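You operate a simulated robot arm through the tools that you are given. There is no shell and no other tool.

Carry out the task below with a simulated robot arm. There is one attempt and no reset: what you move stays moved.

## Task
Clamp the black-coated small spacer frame between the two panes on the stand.
Fine: both yellow stops at its size first; push the blue slide shut so that the SQUARE lamp lights.
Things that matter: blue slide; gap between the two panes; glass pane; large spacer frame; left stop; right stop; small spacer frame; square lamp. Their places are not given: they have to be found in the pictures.

Only the result counts: the job must be done as asked and must still hold three seconds after the hand-in. Knocking over, shifting, dropping, spilling or breaking anything else fails it.

## Robot
A 6-joint arm with a two-finger gripper, fixed in place. Base frame: the origin is on the floor under the middle of its stand, x ahead of it, y to its left, z up; the work surface is at about z = 86.2. Lengths are in cm, angles in rad, forces in N, time in s.
It reaches about 157.2 cm from its shoulder. Its first joint turns from -2.897 to 2.897 rad. Payload 2.45 kg.
The TCP is the grasp point between the finger pads, 2 cm short of the fingertips. In the tool frame z runs along the fingers and y along their closing line. The gripper opens to 14 cm; its body begins 16.8 cm behind the TCP.
Orientation is told as [roll, pitch, yaw] about the base's x, y, z axes, in that order, counted from this pose: with the fingers straight down and closing along the base's y, the tool's x points along the base's -x, its y along +y and its z along -z.

## Interface
- The arm moves only by the tool step_arm. Its argument "plan" is a list of rows, each a list of 3 entries, a list of its own where there are three numbers: the turn, a rotation vector about the base's x, y, z in units of 6 degrees (1.0 is 6 degrees), then the shift along the base's x, y, z in units of 20 mm (1.0 is 20 mm), then the gripper command, from -1 (shut) to 1 (fully open), values between in proportion. In form: [[[wx, wy, wz], [x, y, z], claw], ...]. A call has 1 to 20 rows; each row shifts and turns the commanded pose from where the row before left it. A call with a number of a shift or a turn outside -1 to 1 is refused whole. Rows are played at 5 a second. More than 5 cm and 0.15 rad between two rows, or a gripper value outside its range, and nothing of the call is played. Where a pose cannot be reached the arm comes as near as it can. A force on the tool above 90 N (or 10 N above the force at the start of the call, whichever is more), or a blocked arm, ends the call early, and 0.2 s more pass. The fingers move at their own pace (about 4.5 cm/s each) and stop on an object; they squeeze with about 42 N. The grip force told is the motor's: it shows also when the fingers shut on nothing. Time passes only in rows, and 0.2 s behind the last, so rows that do not move let the fingers close. It gives the time, the measured TCP pose, the force on the tool (base axes), the opening and the grip force at its end, in the units of the frame above (readings bear some noise), with the torque about the TCP (base axes, N m) and any sound that the robot's microphone picked up, and new pictures: "pictures" is both (left out), scene, wrist or none.
- Cameras (640 x 400 px; columns grow to the right, rows downward): "scene" is fixed at [5.03, 49.98, 159.14]; the picture's right is [-0.56, -0.83, 0.00], its down [-0.44, 0.29, -0.85] and it looks along [0.70, -0.47, -0.53] (base axes); focal length 352 px, centre (320, 200). "wrist" rides on the gripper at [7.8, 1.1, -20.9] in the tool frame; the picture's right is [-0.14, 0.99, 0.00], its down [-0.92, -0.13, -0.37] and it looks along [-0.37, -0.05, 0.93] (tool axes); focal length 280 px, centre (320, 200).
- probe_pixels(camera, pixels): for up to 12 pixels [column, row] of the newest picture of that camera ("zoom" is the newest enlarged one), the place [x, y, z] in the base frame of the surface seen there, good to about 0.3 cm. The clock stands still meanwhile.
- inspect(camera, box): a new picture of the part [left, top, right, bottom] of that camera's present view, enlarged. The clock stands still meanwhile.
- hand_in(): hands the job in; it is judged then, once.

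Leave the gripper open and the arm clear of the work at the hand-in unless told otherwise.

The tools are called after ">>>" as name(argument=value, ...) on one line, values as JSON. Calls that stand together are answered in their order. step_arm: Moves the arm, as the interface text tells. Its arguments: {"type":"object","properties":{"plan":{"type":"array","items":{"type":"array"}},"pictures":{"type":"string","enum":["both","scene","wrist","none"]}},"required":["plan"]} The other tools are called the same way: probe_pixels (camera, pixels) gives the place of the surface under pixels of a picture; inspect (camera, box) takes an enlarged picture of a part of a camera's view; hand_in () hands the job in.

At the start:

```text
time: 0.0
position: [76.96, 20.6, 124.87]
tool_rot: [0.001, -0.001, -0.001]
ft_force: [-0.2, -0.6, -1.3]
wrist_torque: [0.01, -0.03, -0.06]
finger_gap: 13.99
finger_force: 0.1
```

scene: 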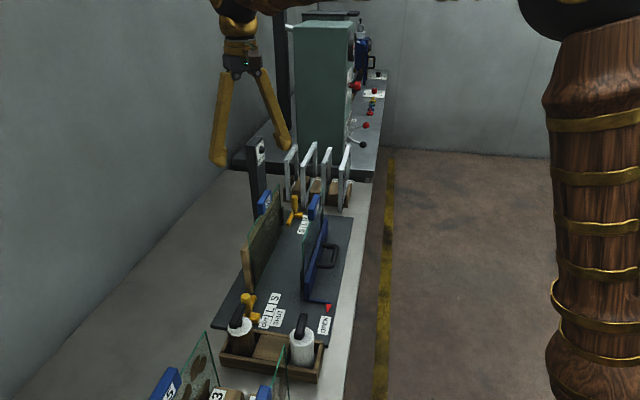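
wrist: 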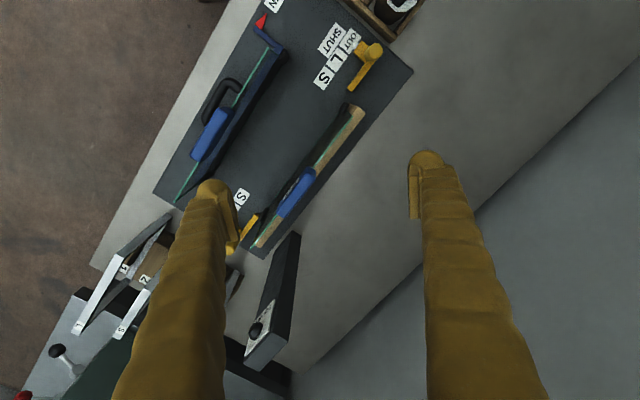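

I see a dark stand with two panes (one in a blue slide with a black handle), yellow stops, spacer frames in a rack at about (320,180), and a post with a lamp. I will enlarge several parts of both views first.

>>> inspect(camera="scene", box=[200, 120, 400, 245])

>>> inspect(camera="scene", box=[200, 220, 400, 345])

>>> inspect(camera="wrist", box=[160, 0, 420, 162])

>>> inspect(camera="wrist", box=[20, 170, 320, 400])

>>> inspect(camera="scene", box=[100, 290, 340, 400])

>>> inspect(camera="scene", box=[220, 0, 420, 125])

```text
3.20 times, centred on (300, 182) of scene
```

zoom: 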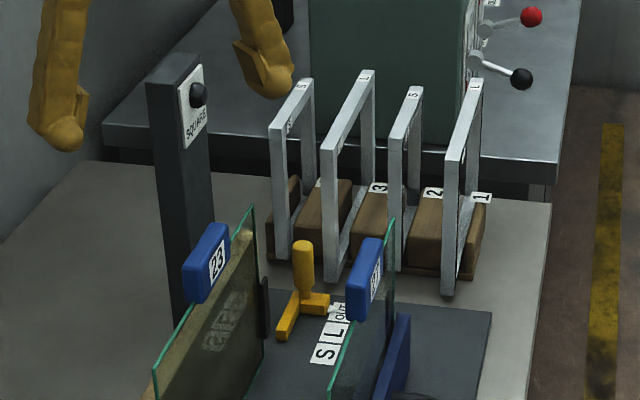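

```text
3.20 times, centred on (300, 282) of scene
```

zoom: 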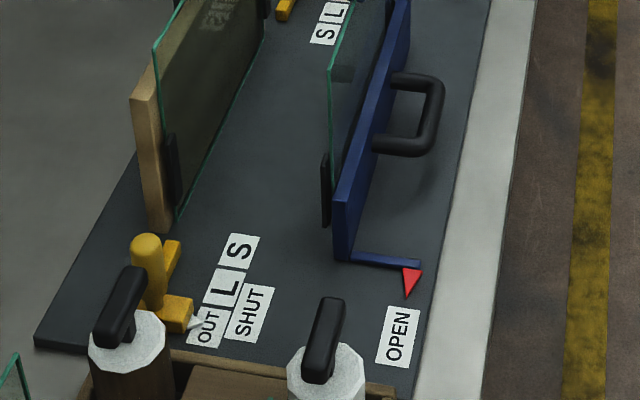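

```text
2.46 times, centred on (290, 81) of wrist
```

zoom: 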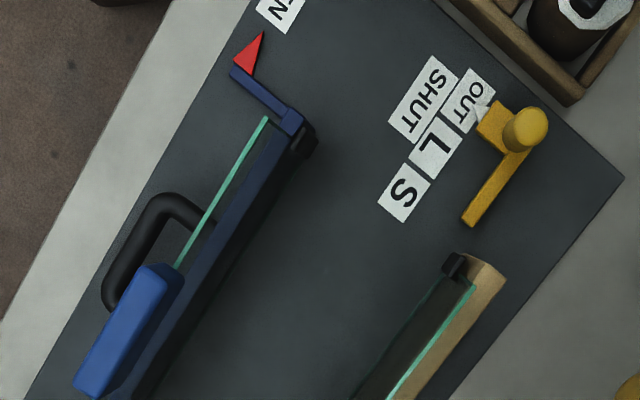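

```text
1.74 times, centred on (170, 285) of wrist
```

zoom: 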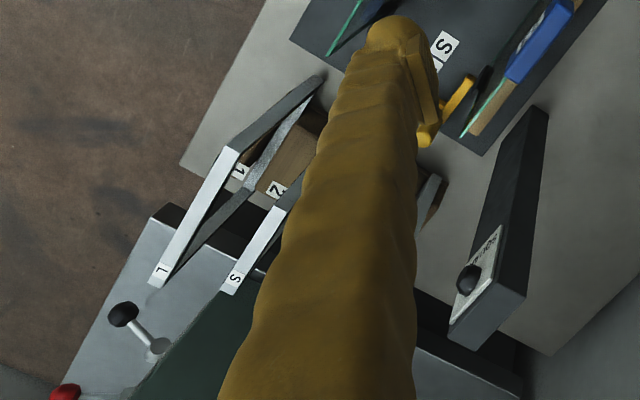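

```text
2.67 times, centred on (220, 345) of scene
```

zoom: 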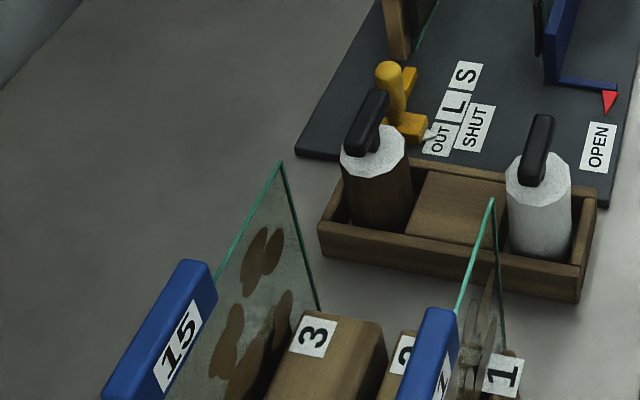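

```text
3.20 times, centred on (320, 62) of scene
```

zoom: 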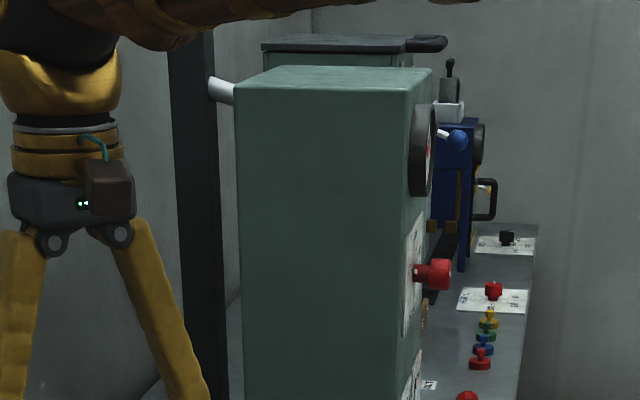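

The stops have white pointers and both stand at "OUT", with "L" and "S" marks beside them. I probe places of the stops, labels, panes, slide and frames in the scene picture.

>>> probe_pixels(camera="scene", pixels=[[246, 298], [257, 318], [253, 300], [264, 323], [271, 309], [275, 298], [294, 200], [300, 215], [288, 223], [327, 303], [313, 300], [345, 255]])

>>> probe_pixels(camera="scene", pixels=[[295, 147], [314, 143], [329, 148], [348, 147], [285, 158], [303, 169], [324, 165], [341, 172], [288, 197], [304, 206], [325, 203], [341, 210]])

>>> probe_pixels(camera="wrist", pixels=[[374, 48], [365, 45], [360, 72], [352, 88], [335, 40], [345, 56], [324, 78], [263, 22], [345, 106], [358, 110], [280, 52], [212, 135]])

```text
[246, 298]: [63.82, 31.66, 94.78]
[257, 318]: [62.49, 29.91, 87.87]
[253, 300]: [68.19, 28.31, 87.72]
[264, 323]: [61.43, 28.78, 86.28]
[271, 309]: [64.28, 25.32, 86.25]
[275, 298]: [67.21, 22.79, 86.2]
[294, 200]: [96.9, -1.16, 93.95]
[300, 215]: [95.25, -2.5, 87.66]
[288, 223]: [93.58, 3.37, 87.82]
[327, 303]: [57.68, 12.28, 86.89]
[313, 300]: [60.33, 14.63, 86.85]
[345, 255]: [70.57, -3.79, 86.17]
```

```text
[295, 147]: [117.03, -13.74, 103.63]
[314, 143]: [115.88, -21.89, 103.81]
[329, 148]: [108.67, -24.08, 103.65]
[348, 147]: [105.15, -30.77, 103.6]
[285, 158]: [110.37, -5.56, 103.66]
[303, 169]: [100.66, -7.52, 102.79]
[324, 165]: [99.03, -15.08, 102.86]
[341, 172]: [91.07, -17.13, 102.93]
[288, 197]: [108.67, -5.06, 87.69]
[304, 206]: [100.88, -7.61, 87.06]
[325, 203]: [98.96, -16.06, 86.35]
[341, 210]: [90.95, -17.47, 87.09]
```

```text
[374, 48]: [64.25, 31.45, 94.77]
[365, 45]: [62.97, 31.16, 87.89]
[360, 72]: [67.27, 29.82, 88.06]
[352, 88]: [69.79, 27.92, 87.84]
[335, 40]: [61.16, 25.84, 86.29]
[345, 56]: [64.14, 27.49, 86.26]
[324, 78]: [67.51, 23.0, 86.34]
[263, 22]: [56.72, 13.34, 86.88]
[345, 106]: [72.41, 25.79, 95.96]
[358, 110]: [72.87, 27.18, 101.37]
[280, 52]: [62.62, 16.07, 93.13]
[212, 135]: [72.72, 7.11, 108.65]
```

The frames stand in a rack: slots 1 (L), 2 (S), 3 (L), 4 (S), in planes at about 45 degrees. I need to find which S frame is black-coated. First, probe the obstacles: post, lamp, machine, pane tops.

>>> probe_pixels(camera="scene", pixels=[[255, 140], [262, 150], [310, 22], [350, 25], [245, 220], [280, 185], [302, 240], [322, 190], [264, 205], [314, 210], [325, 250], [330, 245]])

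>>> probe_pixels(camera="wrist", pixels=[[258, 330], [292, 235], [250, 350], [205, 120], [225, 110], [180, 195], [270, 240], [310, 175], [285, 215], [240, 95], [300, 190], [355, 115]])

>>> inspect(camera="scene", box=[270, 135, 366, 215])

```text
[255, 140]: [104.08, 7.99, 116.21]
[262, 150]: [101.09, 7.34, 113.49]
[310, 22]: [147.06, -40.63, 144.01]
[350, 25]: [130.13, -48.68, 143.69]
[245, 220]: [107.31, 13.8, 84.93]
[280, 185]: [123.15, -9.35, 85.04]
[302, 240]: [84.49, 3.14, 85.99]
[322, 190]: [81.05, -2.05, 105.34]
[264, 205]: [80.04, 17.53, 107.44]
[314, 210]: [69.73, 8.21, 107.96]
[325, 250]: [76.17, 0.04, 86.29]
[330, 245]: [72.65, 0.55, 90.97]
```

```text
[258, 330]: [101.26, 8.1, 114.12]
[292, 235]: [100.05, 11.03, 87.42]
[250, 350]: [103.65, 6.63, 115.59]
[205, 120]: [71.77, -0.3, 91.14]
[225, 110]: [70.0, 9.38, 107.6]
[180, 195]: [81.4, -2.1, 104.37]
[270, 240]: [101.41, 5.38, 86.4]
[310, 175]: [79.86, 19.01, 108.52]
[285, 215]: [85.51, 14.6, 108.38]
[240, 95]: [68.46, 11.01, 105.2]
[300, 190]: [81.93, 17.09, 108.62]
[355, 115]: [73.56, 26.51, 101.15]
```

```text
5.00 times, centred on (318, 175) of scene
```

zoom: 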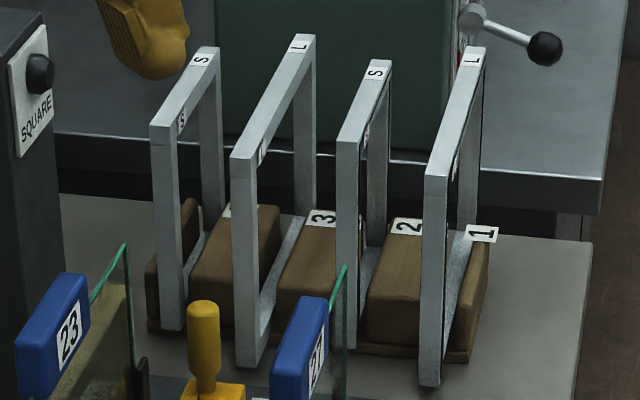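

The tops carry size letters (S/L). Frames in slots 1 and 2 seem to show a dark edge on one side, but I can't tell the coating yet. I move the hand over towards the rack with a -45° yaw for a closer wrist view.

>>> step_arm(plan=[[[0, 0, -0.47], [0.4, -0.9, 0.3], 1], [[0, 0, -0.47], [0.4, -0.9, 0.3], 1], [[0, 0, -0.47], [0.4, -0.9, 0.3], 1], [[0, 0, -0.47], [0.4, -0.9, 0.3], 1], [[0, 0, -0.47], [0.4, -0.9, 0.3], 1], [[0, 0, -0.47], [0.4, -0.9, 0.3], 1], [[0, 0, -0.47], [0.4, -0.9, 0.3], 1], [[0, 0, -0.47], [0.4, -0.9, 0.3], 1], [[0, 0, -0.47], [0.4, -0.9, 0.3], 1], [[0, 0, -0.47], [0.4, -0.9, 0.3], 1], [[0, 0, -0.47], [0.4, -0.9, 0.3], 1], [[0, 0, -0.47], [0.4, -0.9, 0.3], 1], [[0, 0, -0.47], [0.4, -0.9, 0], 1], [[0, 0, -0.47], [0.4, -0.9, 0], 1], [[0, 0, -0.47], [0.4, -0.9, 0], 1], [[0, 0, -0.45], [0.4, -0.9, 0], 1]])

```text
time: 3.4
position: [89.77, -8.21, 132.11]
tool_rot: [0.001, 0.001, -0.788]
ft_force: [-0.6, 0.2, 0.7]
wrist_torque: [-0.02, -0.05, 0.01]
finger_gap: 14.01
finger_force: 0.1
```

scene: 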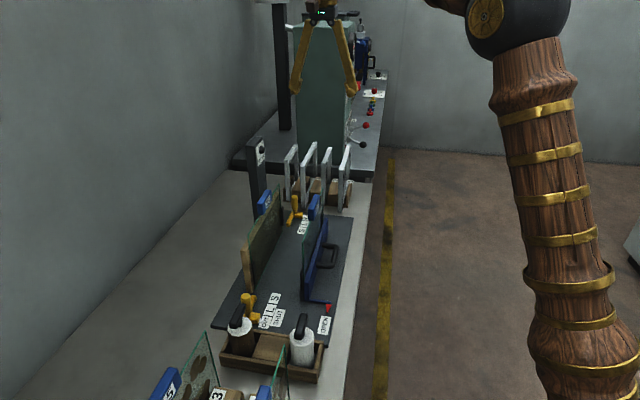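
wrist: 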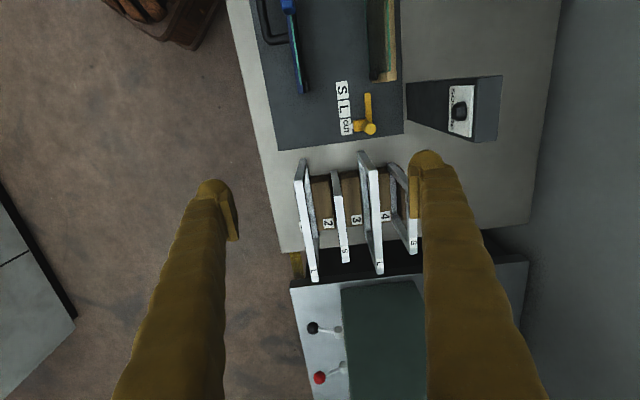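

>>> inspect(camera="wrist", box=[270, 140, 450, 290])

```text
2.67 times, centred on (360, 215) of wrist
```

zoom: 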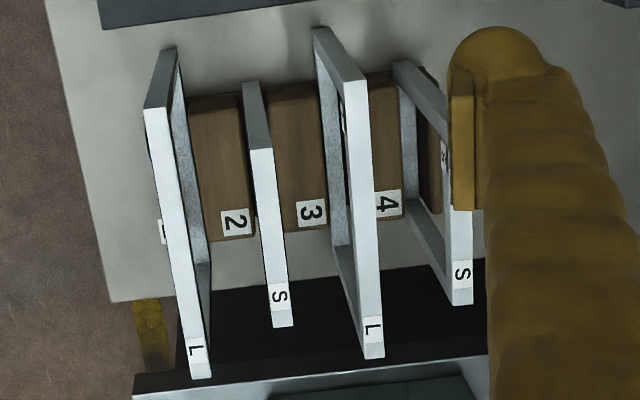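

The frames show thin dark lines at some edges. I tilt the hand to look at the frames' faces from the slide side (from -x,-y).

>>> step_arm(plan=[[[0.471, -0.471, 0], [-0.49, -0.54, -0.4], 1], [[0.471, -0.471, 0], [-0.49, -0.54, -0.4], 1], [[0.471, -0.471, 0], [-0.49, -0.54, -0.4], 1], [[0.471, -0.471, 0], [-0.49, -0.54, -0.4], 1], [[0.471, -0.471, 0], [-0.49, -0.54, -0.4], 1], [[0.471, -0.471, 0], [-0.49, -0.54, -0.4], 1], [[0.471, -0.471, 0], [-0.49, -0.54, -0.4], 1], [[0.471, -0.471, 0], [-0.49, -0.54, -0.4], 1], [[0.471, -0.471, 0], [-0.49, -0.54, -0.4], 1], [[0.471, -0.471, 0], [-0.49, -0.54, -0.4], 1]], pictures="wrist")

```text
time: 5.6
position: [79.99, -19.02, 124.12]
tool_rot: [0.699, 0.001, -0.785]
ft_force: [0.0, 0.2, 0.4]
wrist_torque: [0.01, -0.01, 0.01]
finger_gap: 14.01
finger_force: 0.1
```

wrist: 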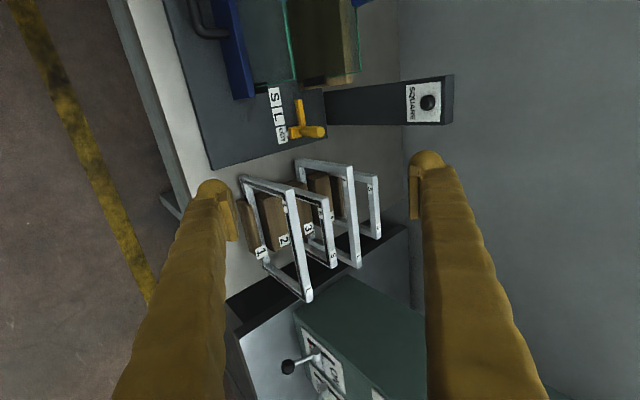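

>>> inspect(camera="wrist", box=[230, 150, 400, 310])

>>> inspect(camera="wrist", box=[230, 70, 350, 180])

```text
2.50 times, centred on (315, 230) of wrist
```

zoom: 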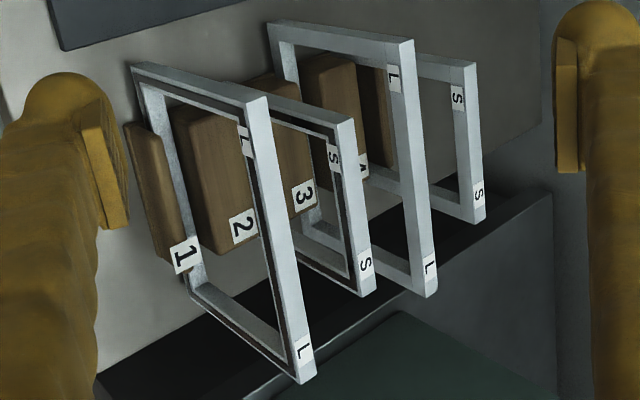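

```text
3.64 times, centred on (290, 125) of wrist
```

zoom: 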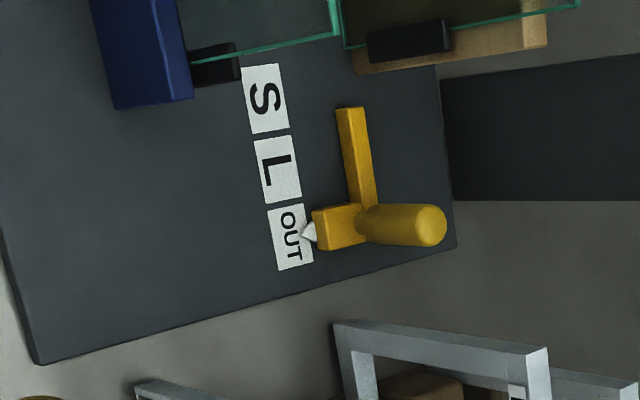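

From this side slots 1 (L) and 2 (S) show a dark coating on their faces; slots 3 and 4 are plain on this side. I check the other side too, to be sure the slot-4 S frame isn't coated there.

>>> step_arm(plan=[[[-0.44, 0.44, 0], [0.78, 0.6, 0.375], 1], [[-0.44, 0.44, 0], [0.78, 0.6, 0.375], 1], [[-0.44, 0.44, 0], [0.78, 0.6, 0.375], 1], [[-0.44, 0.44, 0], [0.78, 0.6, 0.375], 1], [[-0.44, 0.44, 0], [0.78, 0.6, 0.375], 1], [[-0.44, 0.44, 0], [0.78, 0.6, 0.375], 1], [[-0.44, 0.44, 0], [0.78, 0.6, 0.375], 1], [[-0.44, 0.44, 0], [0.78, 0.6, 0.375], 1], [[-0.44, 0.44, 0], [0.78, 0.6, 0.375], 1], [[-0.44, 0.44, 0], [0.78, 0.6, 0.375], 1], [[-0.44, 0.44, 0], [0.78, 0.6, 0.375], 1], [[-0.44, 0.44, 0], [0.78, 0.6, 0.375], 1], [[-0.44, 0.44, 0], [0.78, 0.6, 0.375], 1], [[-0.44, 0.44, 0], [0.78, 0.6, 0.375], 1], [[-0.44, 0.44, 0], [0.78, 0.6, 0.375], 1], [[-0.44, 0.44, 0], [0.78, 0.6, 0.375], 1]], pictures="wrist")

>>> inspect(camera="wrist", box=[220, 130, 420, 300])

```text
time: 9.0
position: [97.15, -0.53, 128.59]
tool_rot: [-0.338, -0.011, -0.781]
ft_force: [-0.3, -0.6, -0.1]
wrist_torque: [-0.02, -0.01, 0.0]
finger_gap: 14.0
finger_force: 0.1
out of reach, approached as far as the arm can: row 13, 14, 15, 16
```

wrist: 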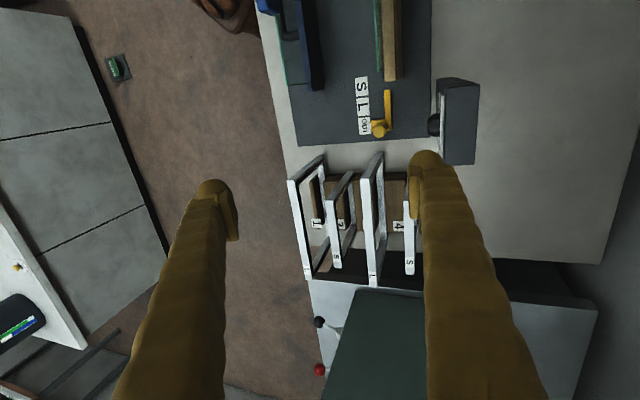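

```text
2.35 times, centred on (320, 215) of wrist
```

zoom: 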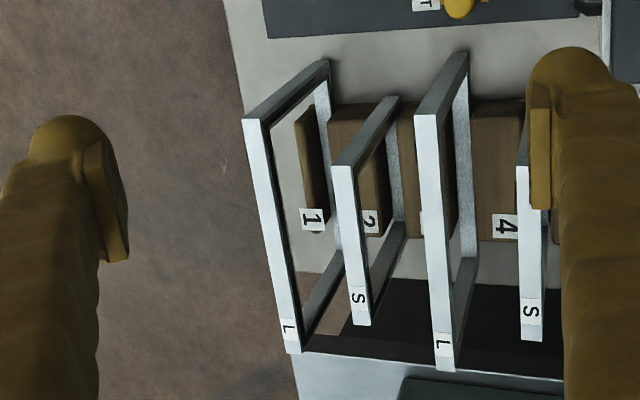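

Slot 2 S frame has dark edges on both faces; slot 3/4 faces look plain. So the slot-2 S frame is the one. Now I go back over the stand, tool vertical, to measure the stops, labels and panes precisely.

>>> step_arm(plan=[[[0.152, -0.152, 0], [-0.933, 0.75, -0.28], 1], [[0.152, -0.152, 0], [-0.933, 0.75, -0.28], 1], [[0.152, -0.152, 0], [-0.933, 0.75, -0.28], 1], [[0.152, -0.152, 0], [-0.933, 0.75, -0.28], 1], [[0.152, -0.152, 0], [-0.933, 0.75, -0.28], 1], [[0.152, -0.152, 0], [-0.933, 0.75, -0.28], 1], [[0.152, -0.152, 0], [-0.933, 0.75, -0.28], 1], [[0.152, -0.152, 0], [-0.933, 0.75, -0.28], 1], [[0.152, -0.152, 0], [-0.933, 0.75, -0.28], 1], [[0.152, -0.152, 0], [-0.933, 0.75, -0.28], 1], [[0.152, -0.152, 0], [-0.933, 0.75, -0.28], 1], [[0.152, -0.152, 0], [-0.933, 0.75, -0.28], 1], [[0.152, -0.152, 0], [-0.933, 0.75, -0.28], 1], [[0.152, -0.152, 0], [-0.933, 0.75, -0.28], 1], [[0.152, -0.152, 0], [-0.933, 0.75, -0.28], 1]], pictures="wrist")

```text
time: 12.2
position: [69.14, 21.83, 120.12]
tool_rot: [-0.007, 0.001, -0.786]
ft_force: [-0.3, -0.4, -0.8]
wrist_torque: [0.03, -0.01, -0.03]
finger_gap: 14.0
finger_force: 0.2
```

wrist: 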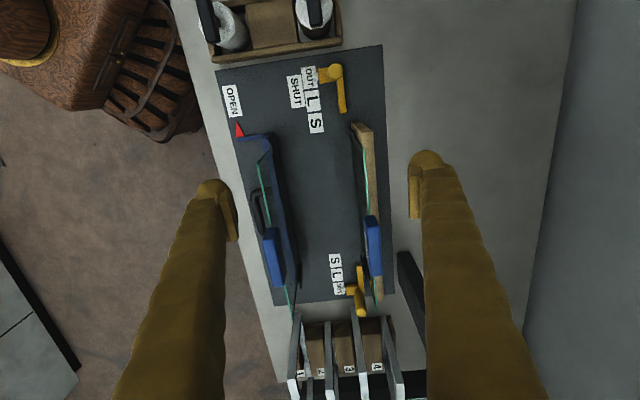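

Good overview. Left stop at (333,75), right stop at (360,295), slide pane at (270,220), fixed pane at (370,220). I enlarge each stop.

>>> inspect(camera="wrist", box=[270, 40, 390, 160])

>>> probe_pixels(camera="wrist", pixels=[[333, 69], [322, 72], [309, 75], [313, 97], [316, 122], [342, 111], [341, 95], [338, 335], [340, 290], [338, 274], [335, 261], [361, 268]])

>>> inspect(camera="wrist", box=[300, 210, 420, 330])

```text
3.33 times, centred on (330, 100) of wrist
```

zoom: 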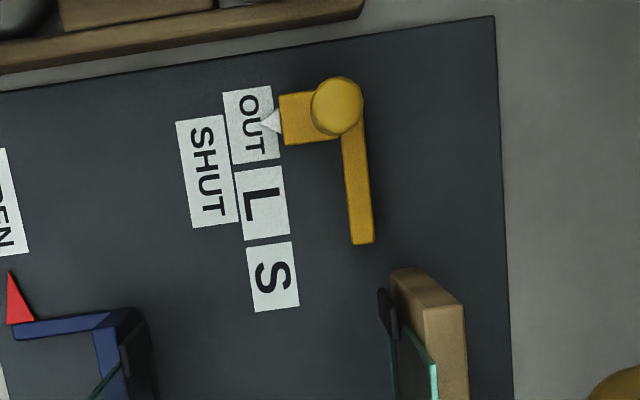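

```text
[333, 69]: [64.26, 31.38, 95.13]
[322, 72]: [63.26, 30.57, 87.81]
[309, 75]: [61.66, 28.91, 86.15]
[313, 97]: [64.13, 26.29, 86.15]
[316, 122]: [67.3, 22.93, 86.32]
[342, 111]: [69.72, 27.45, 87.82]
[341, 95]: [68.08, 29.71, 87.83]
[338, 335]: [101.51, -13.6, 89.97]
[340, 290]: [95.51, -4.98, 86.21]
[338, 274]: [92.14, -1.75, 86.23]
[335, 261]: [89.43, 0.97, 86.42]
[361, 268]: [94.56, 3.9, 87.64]
```

```text
3.33 times, centred on (360, 270) of wrist
```

zoom: 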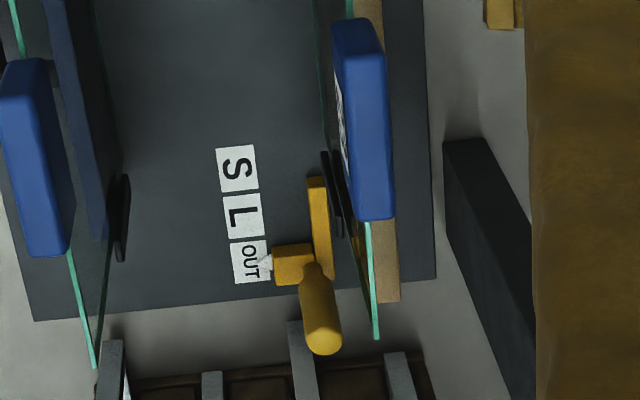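

I probe exact label centres, pointer tips and arm tips in the zoom of the right stop (S 237,169; L 243,216; OUT 251,262; pointer 267,262; arm end 317,182).

>>> probe_pixels(camera="zoom", pixels=[[237, 169], [243, 216], [251, 262], [263, 263], [317, 181], [310, 200], [323, 340], [290, 255], [290, 265], [318, 70], [375, 330], [330, 195]])

>>> inspect(camera="wrist", box=[270, 40, 390, 160])

>>> probe_pixels(camera="zoom", pixels=[[252, 125], [262, 202], [272, 277], [270, 122], [363, 240], [350, 240], [370, 242], [337, 100], [300, 118], [360, 180], [385, 312], [435, 350]])

```text
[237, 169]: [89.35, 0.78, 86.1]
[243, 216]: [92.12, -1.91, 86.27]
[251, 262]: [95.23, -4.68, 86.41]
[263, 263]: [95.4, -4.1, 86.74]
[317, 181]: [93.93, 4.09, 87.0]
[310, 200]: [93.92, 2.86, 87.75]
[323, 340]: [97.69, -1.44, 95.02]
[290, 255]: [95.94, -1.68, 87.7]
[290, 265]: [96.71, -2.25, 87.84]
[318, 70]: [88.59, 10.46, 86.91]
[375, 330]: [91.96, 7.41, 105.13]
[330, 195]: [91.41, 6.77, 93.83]
```

```text
3.33 times, centred on (330, 100) of wrist
```

zoom: 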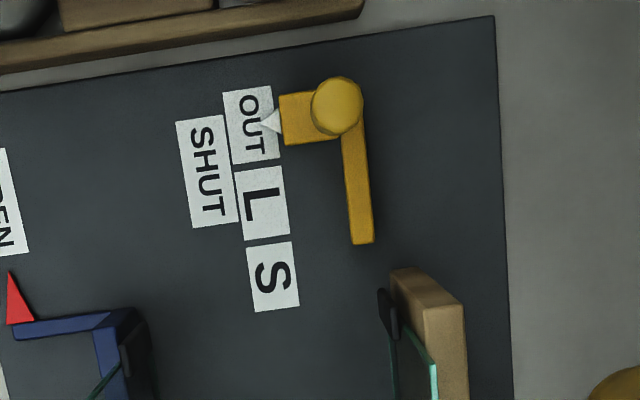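

```text
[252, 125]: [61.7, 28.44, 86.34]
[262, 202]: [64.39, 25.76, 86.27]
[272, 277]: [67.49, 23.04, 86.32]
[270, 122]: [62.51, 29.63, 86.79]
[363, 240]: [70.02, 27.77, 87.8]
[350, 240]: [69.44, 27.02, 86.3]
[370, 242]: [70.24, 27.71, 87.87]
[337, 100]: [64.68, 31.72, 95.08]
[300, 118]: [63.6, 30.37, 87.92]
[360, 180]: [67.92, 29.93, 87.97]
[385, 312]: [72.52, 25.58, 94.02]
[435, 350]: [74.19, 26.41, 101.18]
```

I look at the gripper's fingers in the scene to know their size, and take the panes' top in the wrist view.

>>> step_arm(plan=[[[0, 0, 0], [0, 0, 0], 1]], pictures="scene")

>>> inspect(camera="scene", box=[180, 60, 340, 220])

>>> inspect(camera="wrist", box=[230, 110, 400, 310])

```text
time: 12.6
position: [69.22, 21.98, 120.2]
tool_rot: [-0.008, 0.0, -0.784]
ft_force: [0.6, 0.1, -0.5]
wrist_torque: [0.03, 0.03, 0.0]
finger_gap: 14.01
finger_force: 0.0
```

scene: 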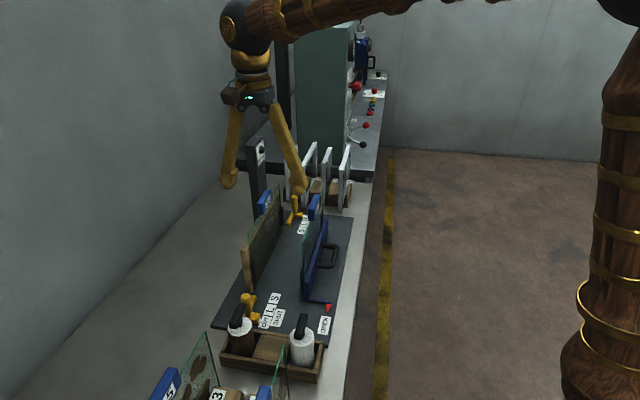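

```text
2.50 times, centred on (260, 140) of scene
```

zoom: 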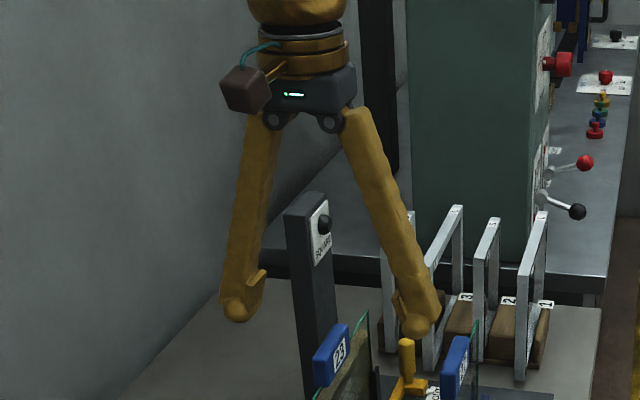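

```text
2.00 times, centred on (315, 210) of wrist
```

zoom: 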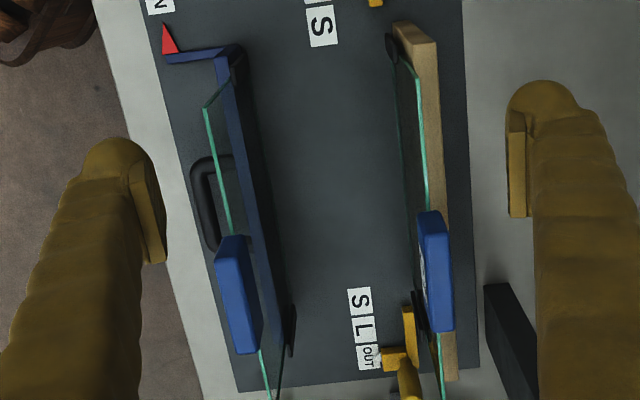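

Fingers are about 2.7 cm thick plus pads. Now I go over the rack again (tool vertical) to measure the S frame in slot 2 accurately.

>>> step_arm(plan=[[[0, 0, 0], [0.727, -0.967, 0.06], 1], [[0, 0, 0], [0.727, -0.967, 0.06], 1], [[0, 0, 0], [0.727, -0.967, 0.06], 1], [[0, 0, 0], [0.727, -0.967, 0.06], 1], [[0, 0, 0], [0.727, -0.967, 0.06], 1], [[0, 0, 0], [0.727, -0.967, 0.06], 1], [[0, 0, 0], [0.727, -0.967, 0.06], 1], [[0, 0, 0], [0.727, -0.967, 0.06], 1], [[0, 0, 0], [0.727, -0.967, 0.06], 1], [[0, 0, 0], [0.727, -0.967, 0.06], 1], [[0, 0, 0], [0.727, -0.967, 0.06], 1], [[0, 0, 0], [0.727, -0.967, 0.06], 1], [[0, 0, 0], [0.727, -0.967, 0.06], 1], [[0, 0, 0], [0.727, -0.967, 0.06], 1], [[0, 0, 0], [0.727, -0.967, 0.06], 1]], pictures="wrist")

>>> inspect(camera="wrist", box=[240, 120, 420, 330])

```text
time: 15.8
position: [90.89, -7.11, 122.05]
tool_rot: [-0.008, -0.001, -0.785]
ft_force: [0.1, -0.2, 0.2]
wrist_torque: [-0.01, -0.03, -0.02]
finger_gap: 13.99
finger_force: 0.0
```

wrist: 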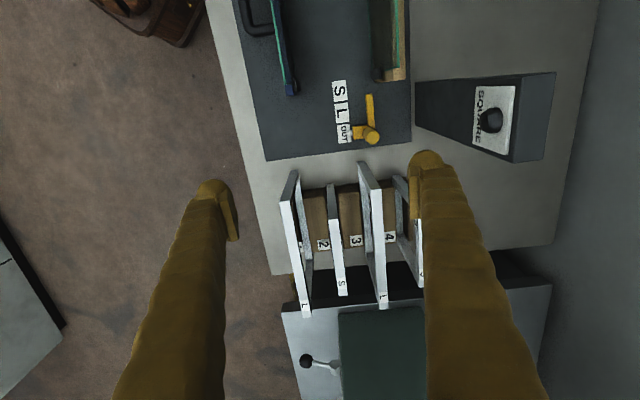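

```text
1.90 times, centred on (330, 225) of wrist
```

zoom: 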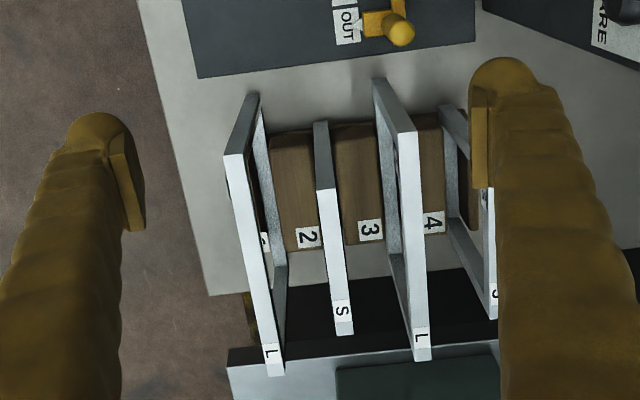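

I probe the corners of the S-frame (slot 2) top bar and of the L-frame (slot 1) for comparison.

>>> probe_pixels(camera="zoom", pixels=[[327, 191], [343, 331], [320, 192], [332, 190], [339, 331], [350, 329], [234, 157], [275, 371], [335, 260], [322, 125], [408, 135], [424, 356]])

>>> inspect(camera="wrist", box=[300, 170, 380, 300])

```text
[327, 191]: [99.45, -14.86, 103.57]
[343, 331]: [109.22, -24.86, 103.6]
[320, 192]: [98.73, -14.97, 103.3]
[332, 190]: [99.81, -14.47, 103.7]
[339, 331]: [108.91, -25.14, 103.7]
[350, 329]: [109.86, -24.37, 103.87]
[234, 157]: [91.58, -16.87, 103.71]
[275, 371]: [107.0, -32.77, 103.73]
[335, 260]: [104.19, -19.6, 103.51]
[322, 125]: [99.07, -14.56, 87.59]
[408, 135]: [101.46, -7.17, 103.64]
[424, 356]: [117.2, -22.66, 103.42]
```

```text
3.08 times, centred on (340, 235) of wrist
```

zoom: 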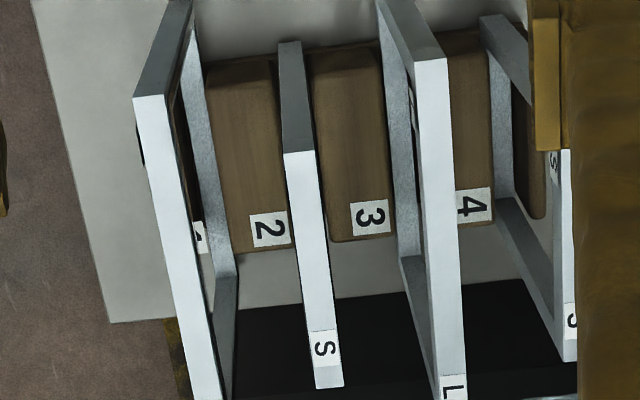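

S frame is 14 cm wide, L 22 cm; frame thickness about 1.4 cm, top at z 103.6, centre (104.3,-19.9). Label spacing is 4 cm, so each stop must travel 8 cm inward. Before going to the left stop, I probe the caddy next to it.

>>> probe_pixels(camera="scene", pixels=[[239, 310], [233, 322], [240, 330], [303, 318], [300, 335], [222, 345], [228, 335], [250, 335], [265, 340], [320, 370], [246, 294], [246, 306]])

>>> inspect(camera="scene", box=[200, 260, 360, 380])

```text
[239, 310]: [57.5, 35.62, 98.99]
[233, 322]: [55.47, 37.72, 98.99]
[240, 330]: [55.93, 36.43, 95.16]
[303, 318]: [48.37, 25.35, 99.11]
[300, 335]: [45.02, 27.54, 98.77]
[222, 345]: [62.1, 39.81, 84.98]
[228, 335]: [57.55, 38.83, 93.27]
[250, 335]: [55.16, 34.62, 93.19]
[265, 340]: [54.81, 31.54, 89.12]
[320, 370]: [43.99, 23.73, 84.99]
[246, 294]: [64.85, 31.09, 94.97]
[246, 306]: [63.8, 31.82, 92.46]
```

```text
3.33 times, centred on (280, 320) of scene
```

zoom: 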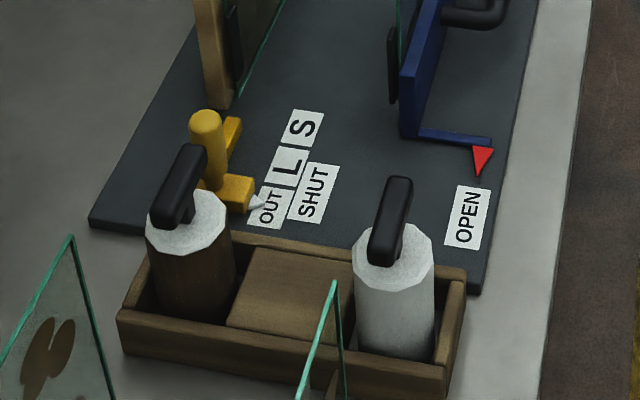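

The roller next to the left stop leaves little room behind the post, so I will grip the left stop's post (centre ≈(64.3,31.5), z 88–95) with the fingers closing along base y, then drag it. First fly above it with yaw 0.

>>> step_arm(plan=[[[0, 0, 0.375], [-0.666, 0.966, -0.175], -0.1], [[0, 0, 0.375], [-0.666, 0.966, -0.175], -0.1], [[0, 0, 0.375], [-0.666, 0.966, -0.175], -0.1], [[0, 0, 0.375], [-0.666, 0.966, -0.175], -0.1], [[0, 0, 0.375], [-0.666, 0.966, -0.175], -0.1], [[0, 0, 0.375], [-0.666, 0.966, -0.175], -0.1], [[0, 0, 0.375], [-0.666, 0.966, -0.175], -0.1], [[0, 0, 0.375], [-0.666, 0.966, -0.175], -0.1], [[0, 0, 0.375], [-0.666, 0.966, -0.175], -0.1], [[0, 0, 0.375], [-0.666, 0.966, -0.175], -0.1], [[0, 0, 0.375], [-0.666, 0.966, -0.175], -0.1], [[0, 0, 0.375], [-0.666, 0.966, -0.175], -0.1], [[0, 0, 0.375], [-0.666, 0.966, -0.175], -0.1], [[0, 0, 0.375], [-0.666, 0.966, -0.175], -0.1], [[0, 0, 0.375], [-0.666, 0.966, -0.175], -0.1], [[0, 0, 0.375], [-0.666, 0.966, -0.175], -0.1], [[0, 0, 0.375], [-0.666, 0.966, -0.175], -0.1], [[0, 0, 0.375], [-0.666, 0.966, -0.175], -0.1], [[0, 0, 0.375], [-0.666, 0.966, -0.175], -0.1], [[0, 0, 0.375], [-0.666, 0.966, -0.175], -0.1]])

```text
time: 20.0
position: [64.22, 31.64, 115.05]
tool_rot: [-0.006, 0.0, 0.0]
ft_force: [-0.3, 0.0, -0.2]
wrist_torque: [0.0, 0.02, -0.02]
finger_gap: 6.33
finger_force: 0.0
```

scene: 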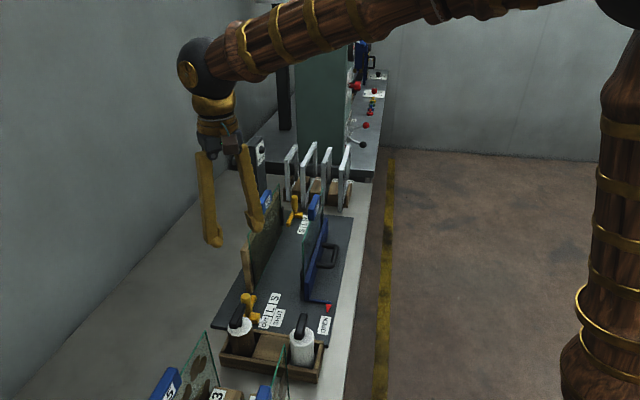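
wrist: 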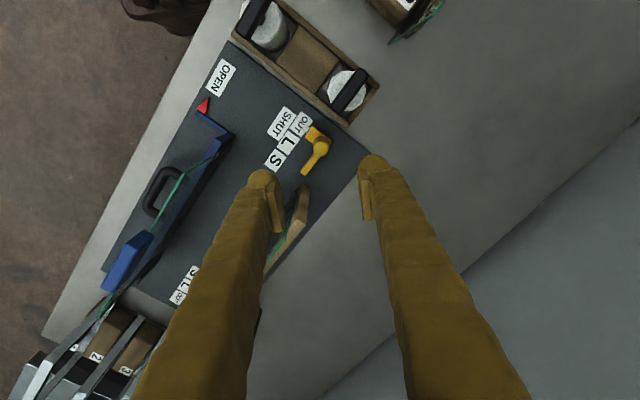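

I probe the finger tips in the wrist picture to learn their true extent.

>>> probe_pixels(camera="wrist", pixels=[[372, 157], [362, 170], [367, 215], [386, 165], [395, 180], [276, 185], [262, 172], [250, 178], [278, 230], [410, 240], [388, 240], [366, 190]])

>>> inspect(camera="wrist", box=[220, 100, 420, 260])

```text
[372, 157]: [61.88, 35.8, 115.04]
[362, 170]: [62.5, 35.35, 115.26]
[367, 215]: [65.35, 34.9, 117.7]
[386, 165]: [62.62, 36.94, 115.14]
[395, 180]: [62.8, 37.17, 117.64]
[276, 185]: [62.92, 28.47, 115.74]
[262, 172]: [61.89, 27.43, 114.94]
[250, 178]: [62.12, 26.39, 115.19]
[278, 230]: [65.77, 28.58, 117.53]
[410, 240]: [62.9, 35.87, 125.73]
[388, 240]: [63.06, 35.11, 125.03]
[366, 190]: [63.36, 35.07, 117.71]
```

```text
2.50 times, centred on (320, 180) of wrist
```

zoom: 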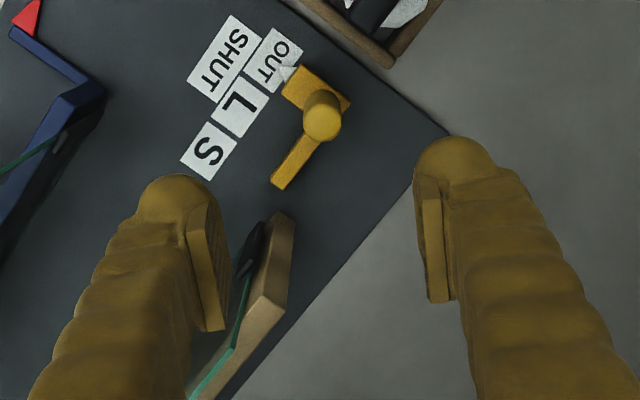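

>>> probe_pixels(camera="zoom", pixels=[[282, 216], [260, 228], [252, 222], [244, 265], [268, 300], [292, 230], [322, 115], [320, 135], [338, 105], [303, 118], [280, 185], [288, 75]])

```text
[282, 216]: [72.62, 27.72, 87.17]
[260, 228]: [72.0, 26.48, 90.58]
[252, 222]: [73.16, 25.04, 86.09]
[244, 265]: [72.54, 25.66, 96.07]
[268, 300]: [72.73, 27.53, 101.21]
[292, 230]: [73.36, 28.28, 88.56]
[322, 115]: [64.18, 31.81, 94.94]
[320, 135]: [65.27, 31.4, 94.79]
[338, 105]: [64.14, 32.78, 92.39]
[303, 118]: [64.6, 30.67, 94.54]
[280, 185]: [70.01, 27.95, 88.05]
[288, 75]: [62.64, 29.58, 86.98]
```

The wood rest's left end is at about (72.6,27.7); with TCP offset −0.8 cm in x there's enough clearance at the end of the drag. I descend to z≈98 and check.

>>> step_arm(plan=[[[0, 0, 0], [-0.25, 0, -0.85], -0.1], [[0, 0, 0], [0, 0, -0.85], -0.1], [[0, 0, 0], [0, 0, -0.85], -0.1], [[0, 0, 0], [0, 0, -0.85], -0.1], [[0, 0, 0], [0, 0, -0.85], -0.1], [[0, 0, 0], [0, 0, -0.85], -0.1], [[0, 0, 0], [0, 0, -0.85], -0.1], [[0, 0, 0], [0, 0, -0.85], -0.1], [[0, 0, 0], [0, 0, -0.85], -0.1], [[0, 0, 0], [0, 0, -0.85], -0.1]])

>>> inspect(camera="wrist", box=[220, 100, 420, 260])

>>> inspect(camera="scene", box=[180, 180, 340, 340])

```text
time: 22.2
position: [63.8, 31.58, 98.13]
tool_rot: [-0.007, -0.002, 0.0]
ft_force: [-0.4, -0.3, 0.3]
wrist_torque: [0.03, -0.01, 0.02]
finger_gap: 6.32
finger_force: 0.1
```

scene: 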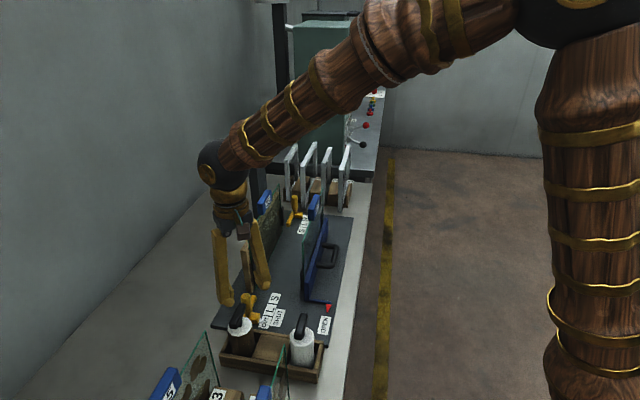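
wrist: 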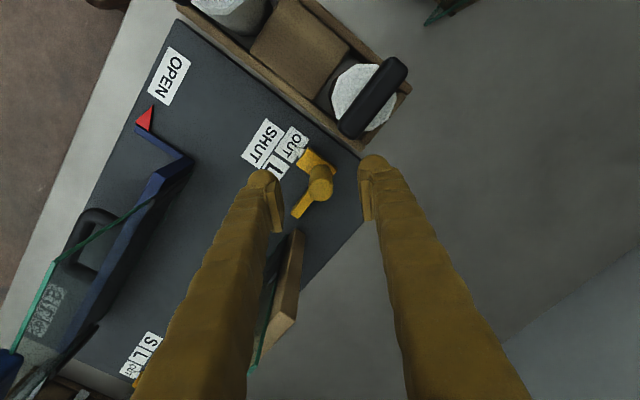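

```text
2.50 times, centred on (320, 180) of wrist
```

zoom: 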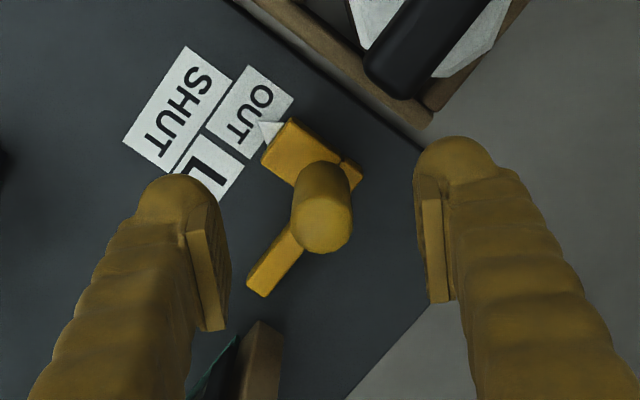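

```text
2.50 times, centred on (260, 260) of scene
```

zoom: 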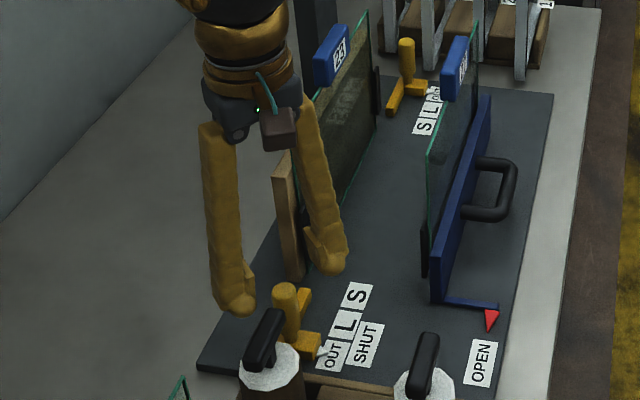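

The post is centred between the fingers. I descend to z≈92.6 and close on the post.

>>> step_arm(plan=[[[0, 0, 0], [0, 0, -0.7], -0.1], [[0, 0, 0], [0, 0, -0.7], -0.1], [[0, 0, 0], [0, 0, -0.7], -0.1], [[0, 0, 0], [0, 0, -0.65], -0.1], [[0, 0, 0], [0, 0, 0], -0.5], [[0, 0, 0], [0, 0, 0], -0.8], [[0, 0, 0], [0, 0, 0], -1], [[0, 0, 0], [0, 0, 0], -1], [[0, 0, 0], [0, 0, 0], -1]])

>>> inspect(camera="wrist", box=[220, 100, 420, 260])

```text
time: 24.2
position: [63.78, 31.46, 92.71]
tool_rot: [-0.006, -0.001, 0.001]
ft_force: [1.1, 2.6, -4.4]
wrist_torque: [0.03, -0.05, 0.01]
finger_gap: 2.29
finger_force: 45.3
```

scene: 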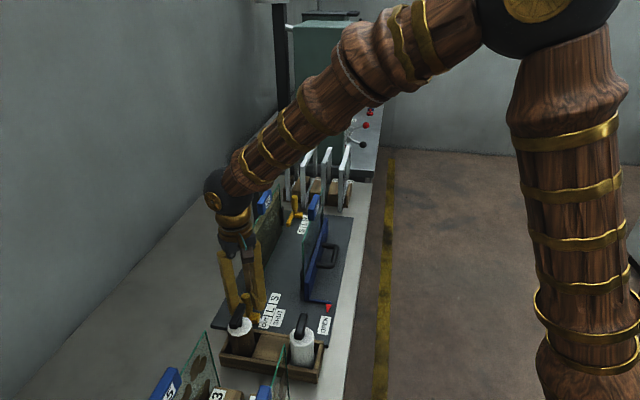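
wrist: 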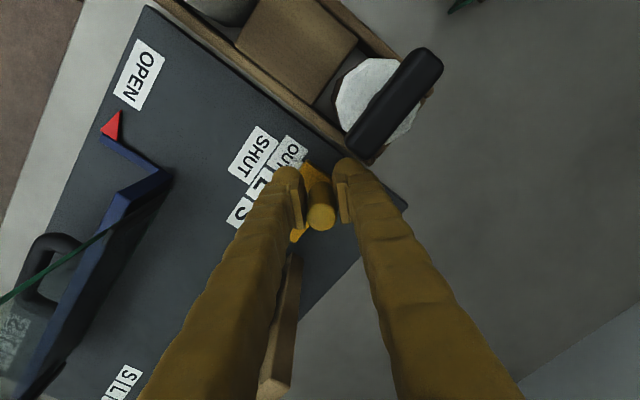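

```text
2.50 times, centred on (320, 180) of wrist
```

zoom: 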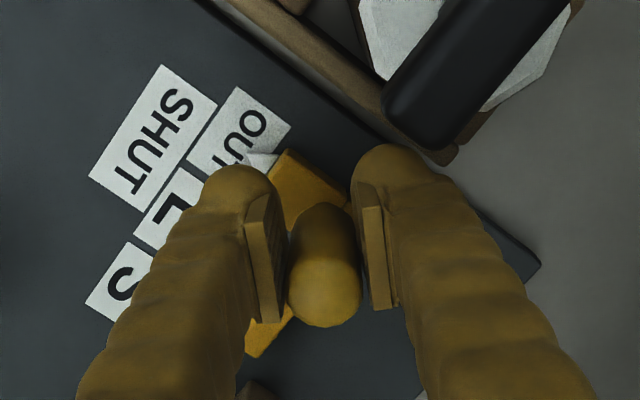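

The post is gripped (gap 2.29). I drag 4 cm along (+x,−y) and look.

>>> step_arm(plan=[[[0, 0, 0], [0.177, -0.177, 0], -1], [[0, 0, 0], [0.177, -0.177, 0], -1], [[0, 0, 0], [0.177, -0.177, 0], -1], [[0, 0, 0], [0.177, -0.177, 0], -1], [[0, 0, 0], [0.177, -0.177, 0], -1], [[0, 0, 0], [0.177, -0.177, 0], -1], [[0, 0, 0], [0.177, -0.177, 0], -1], [[0, 0, 0], [0.177, -0.177, 0], -1]])

>>> inspect(camera="wrist", box=[220, 100, 420, 260])

>>> inspect(camera="scene", box=[190, 240, 340, 340])

```text
time: 26.0
position: [66.59, 28.64, 92.59]
tool_rot: [-0.009, 0.001, 0.0]
ft_force: [-17.0, -16.6, 13.2]
wrist_torque: [-0.2, 0.42, -0.18]
finger_gap: 2.25
finger_force: 44.7
```

scene: 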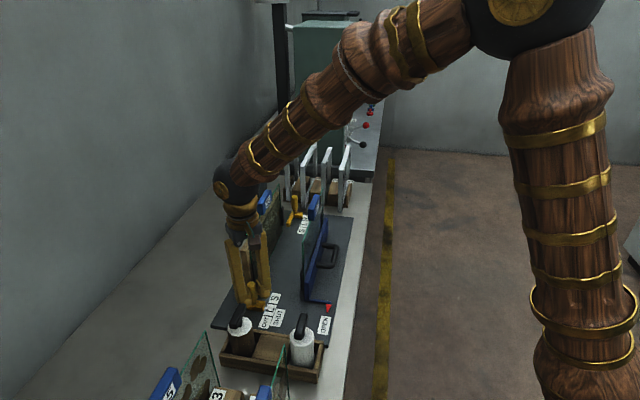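
wrist: 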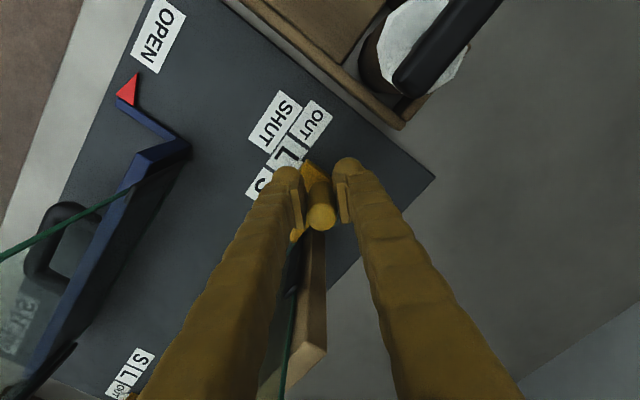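

```text
2.50 times, centred on (320, 180) of wrist
```

zoom: 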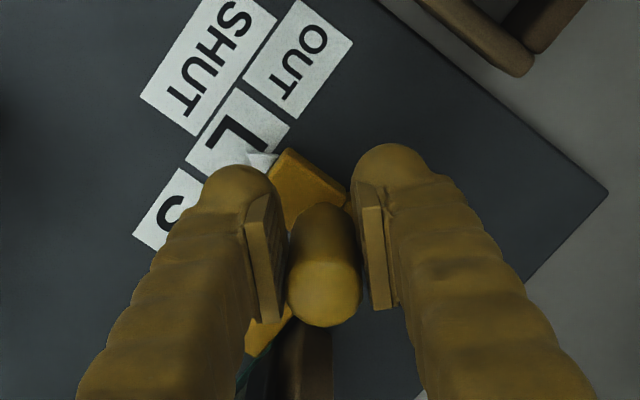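

```text
4.00 times, centred on (265, 290) of scene
```

zoom: 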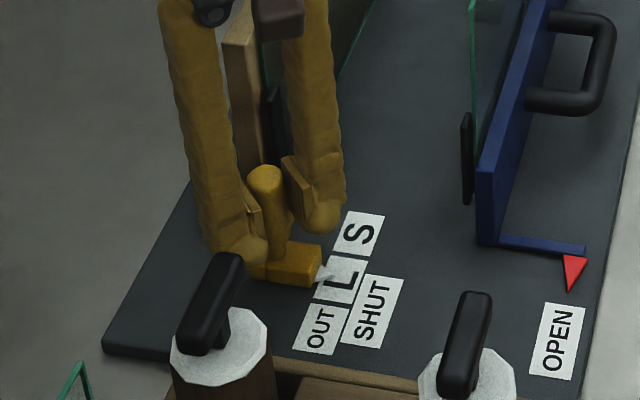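

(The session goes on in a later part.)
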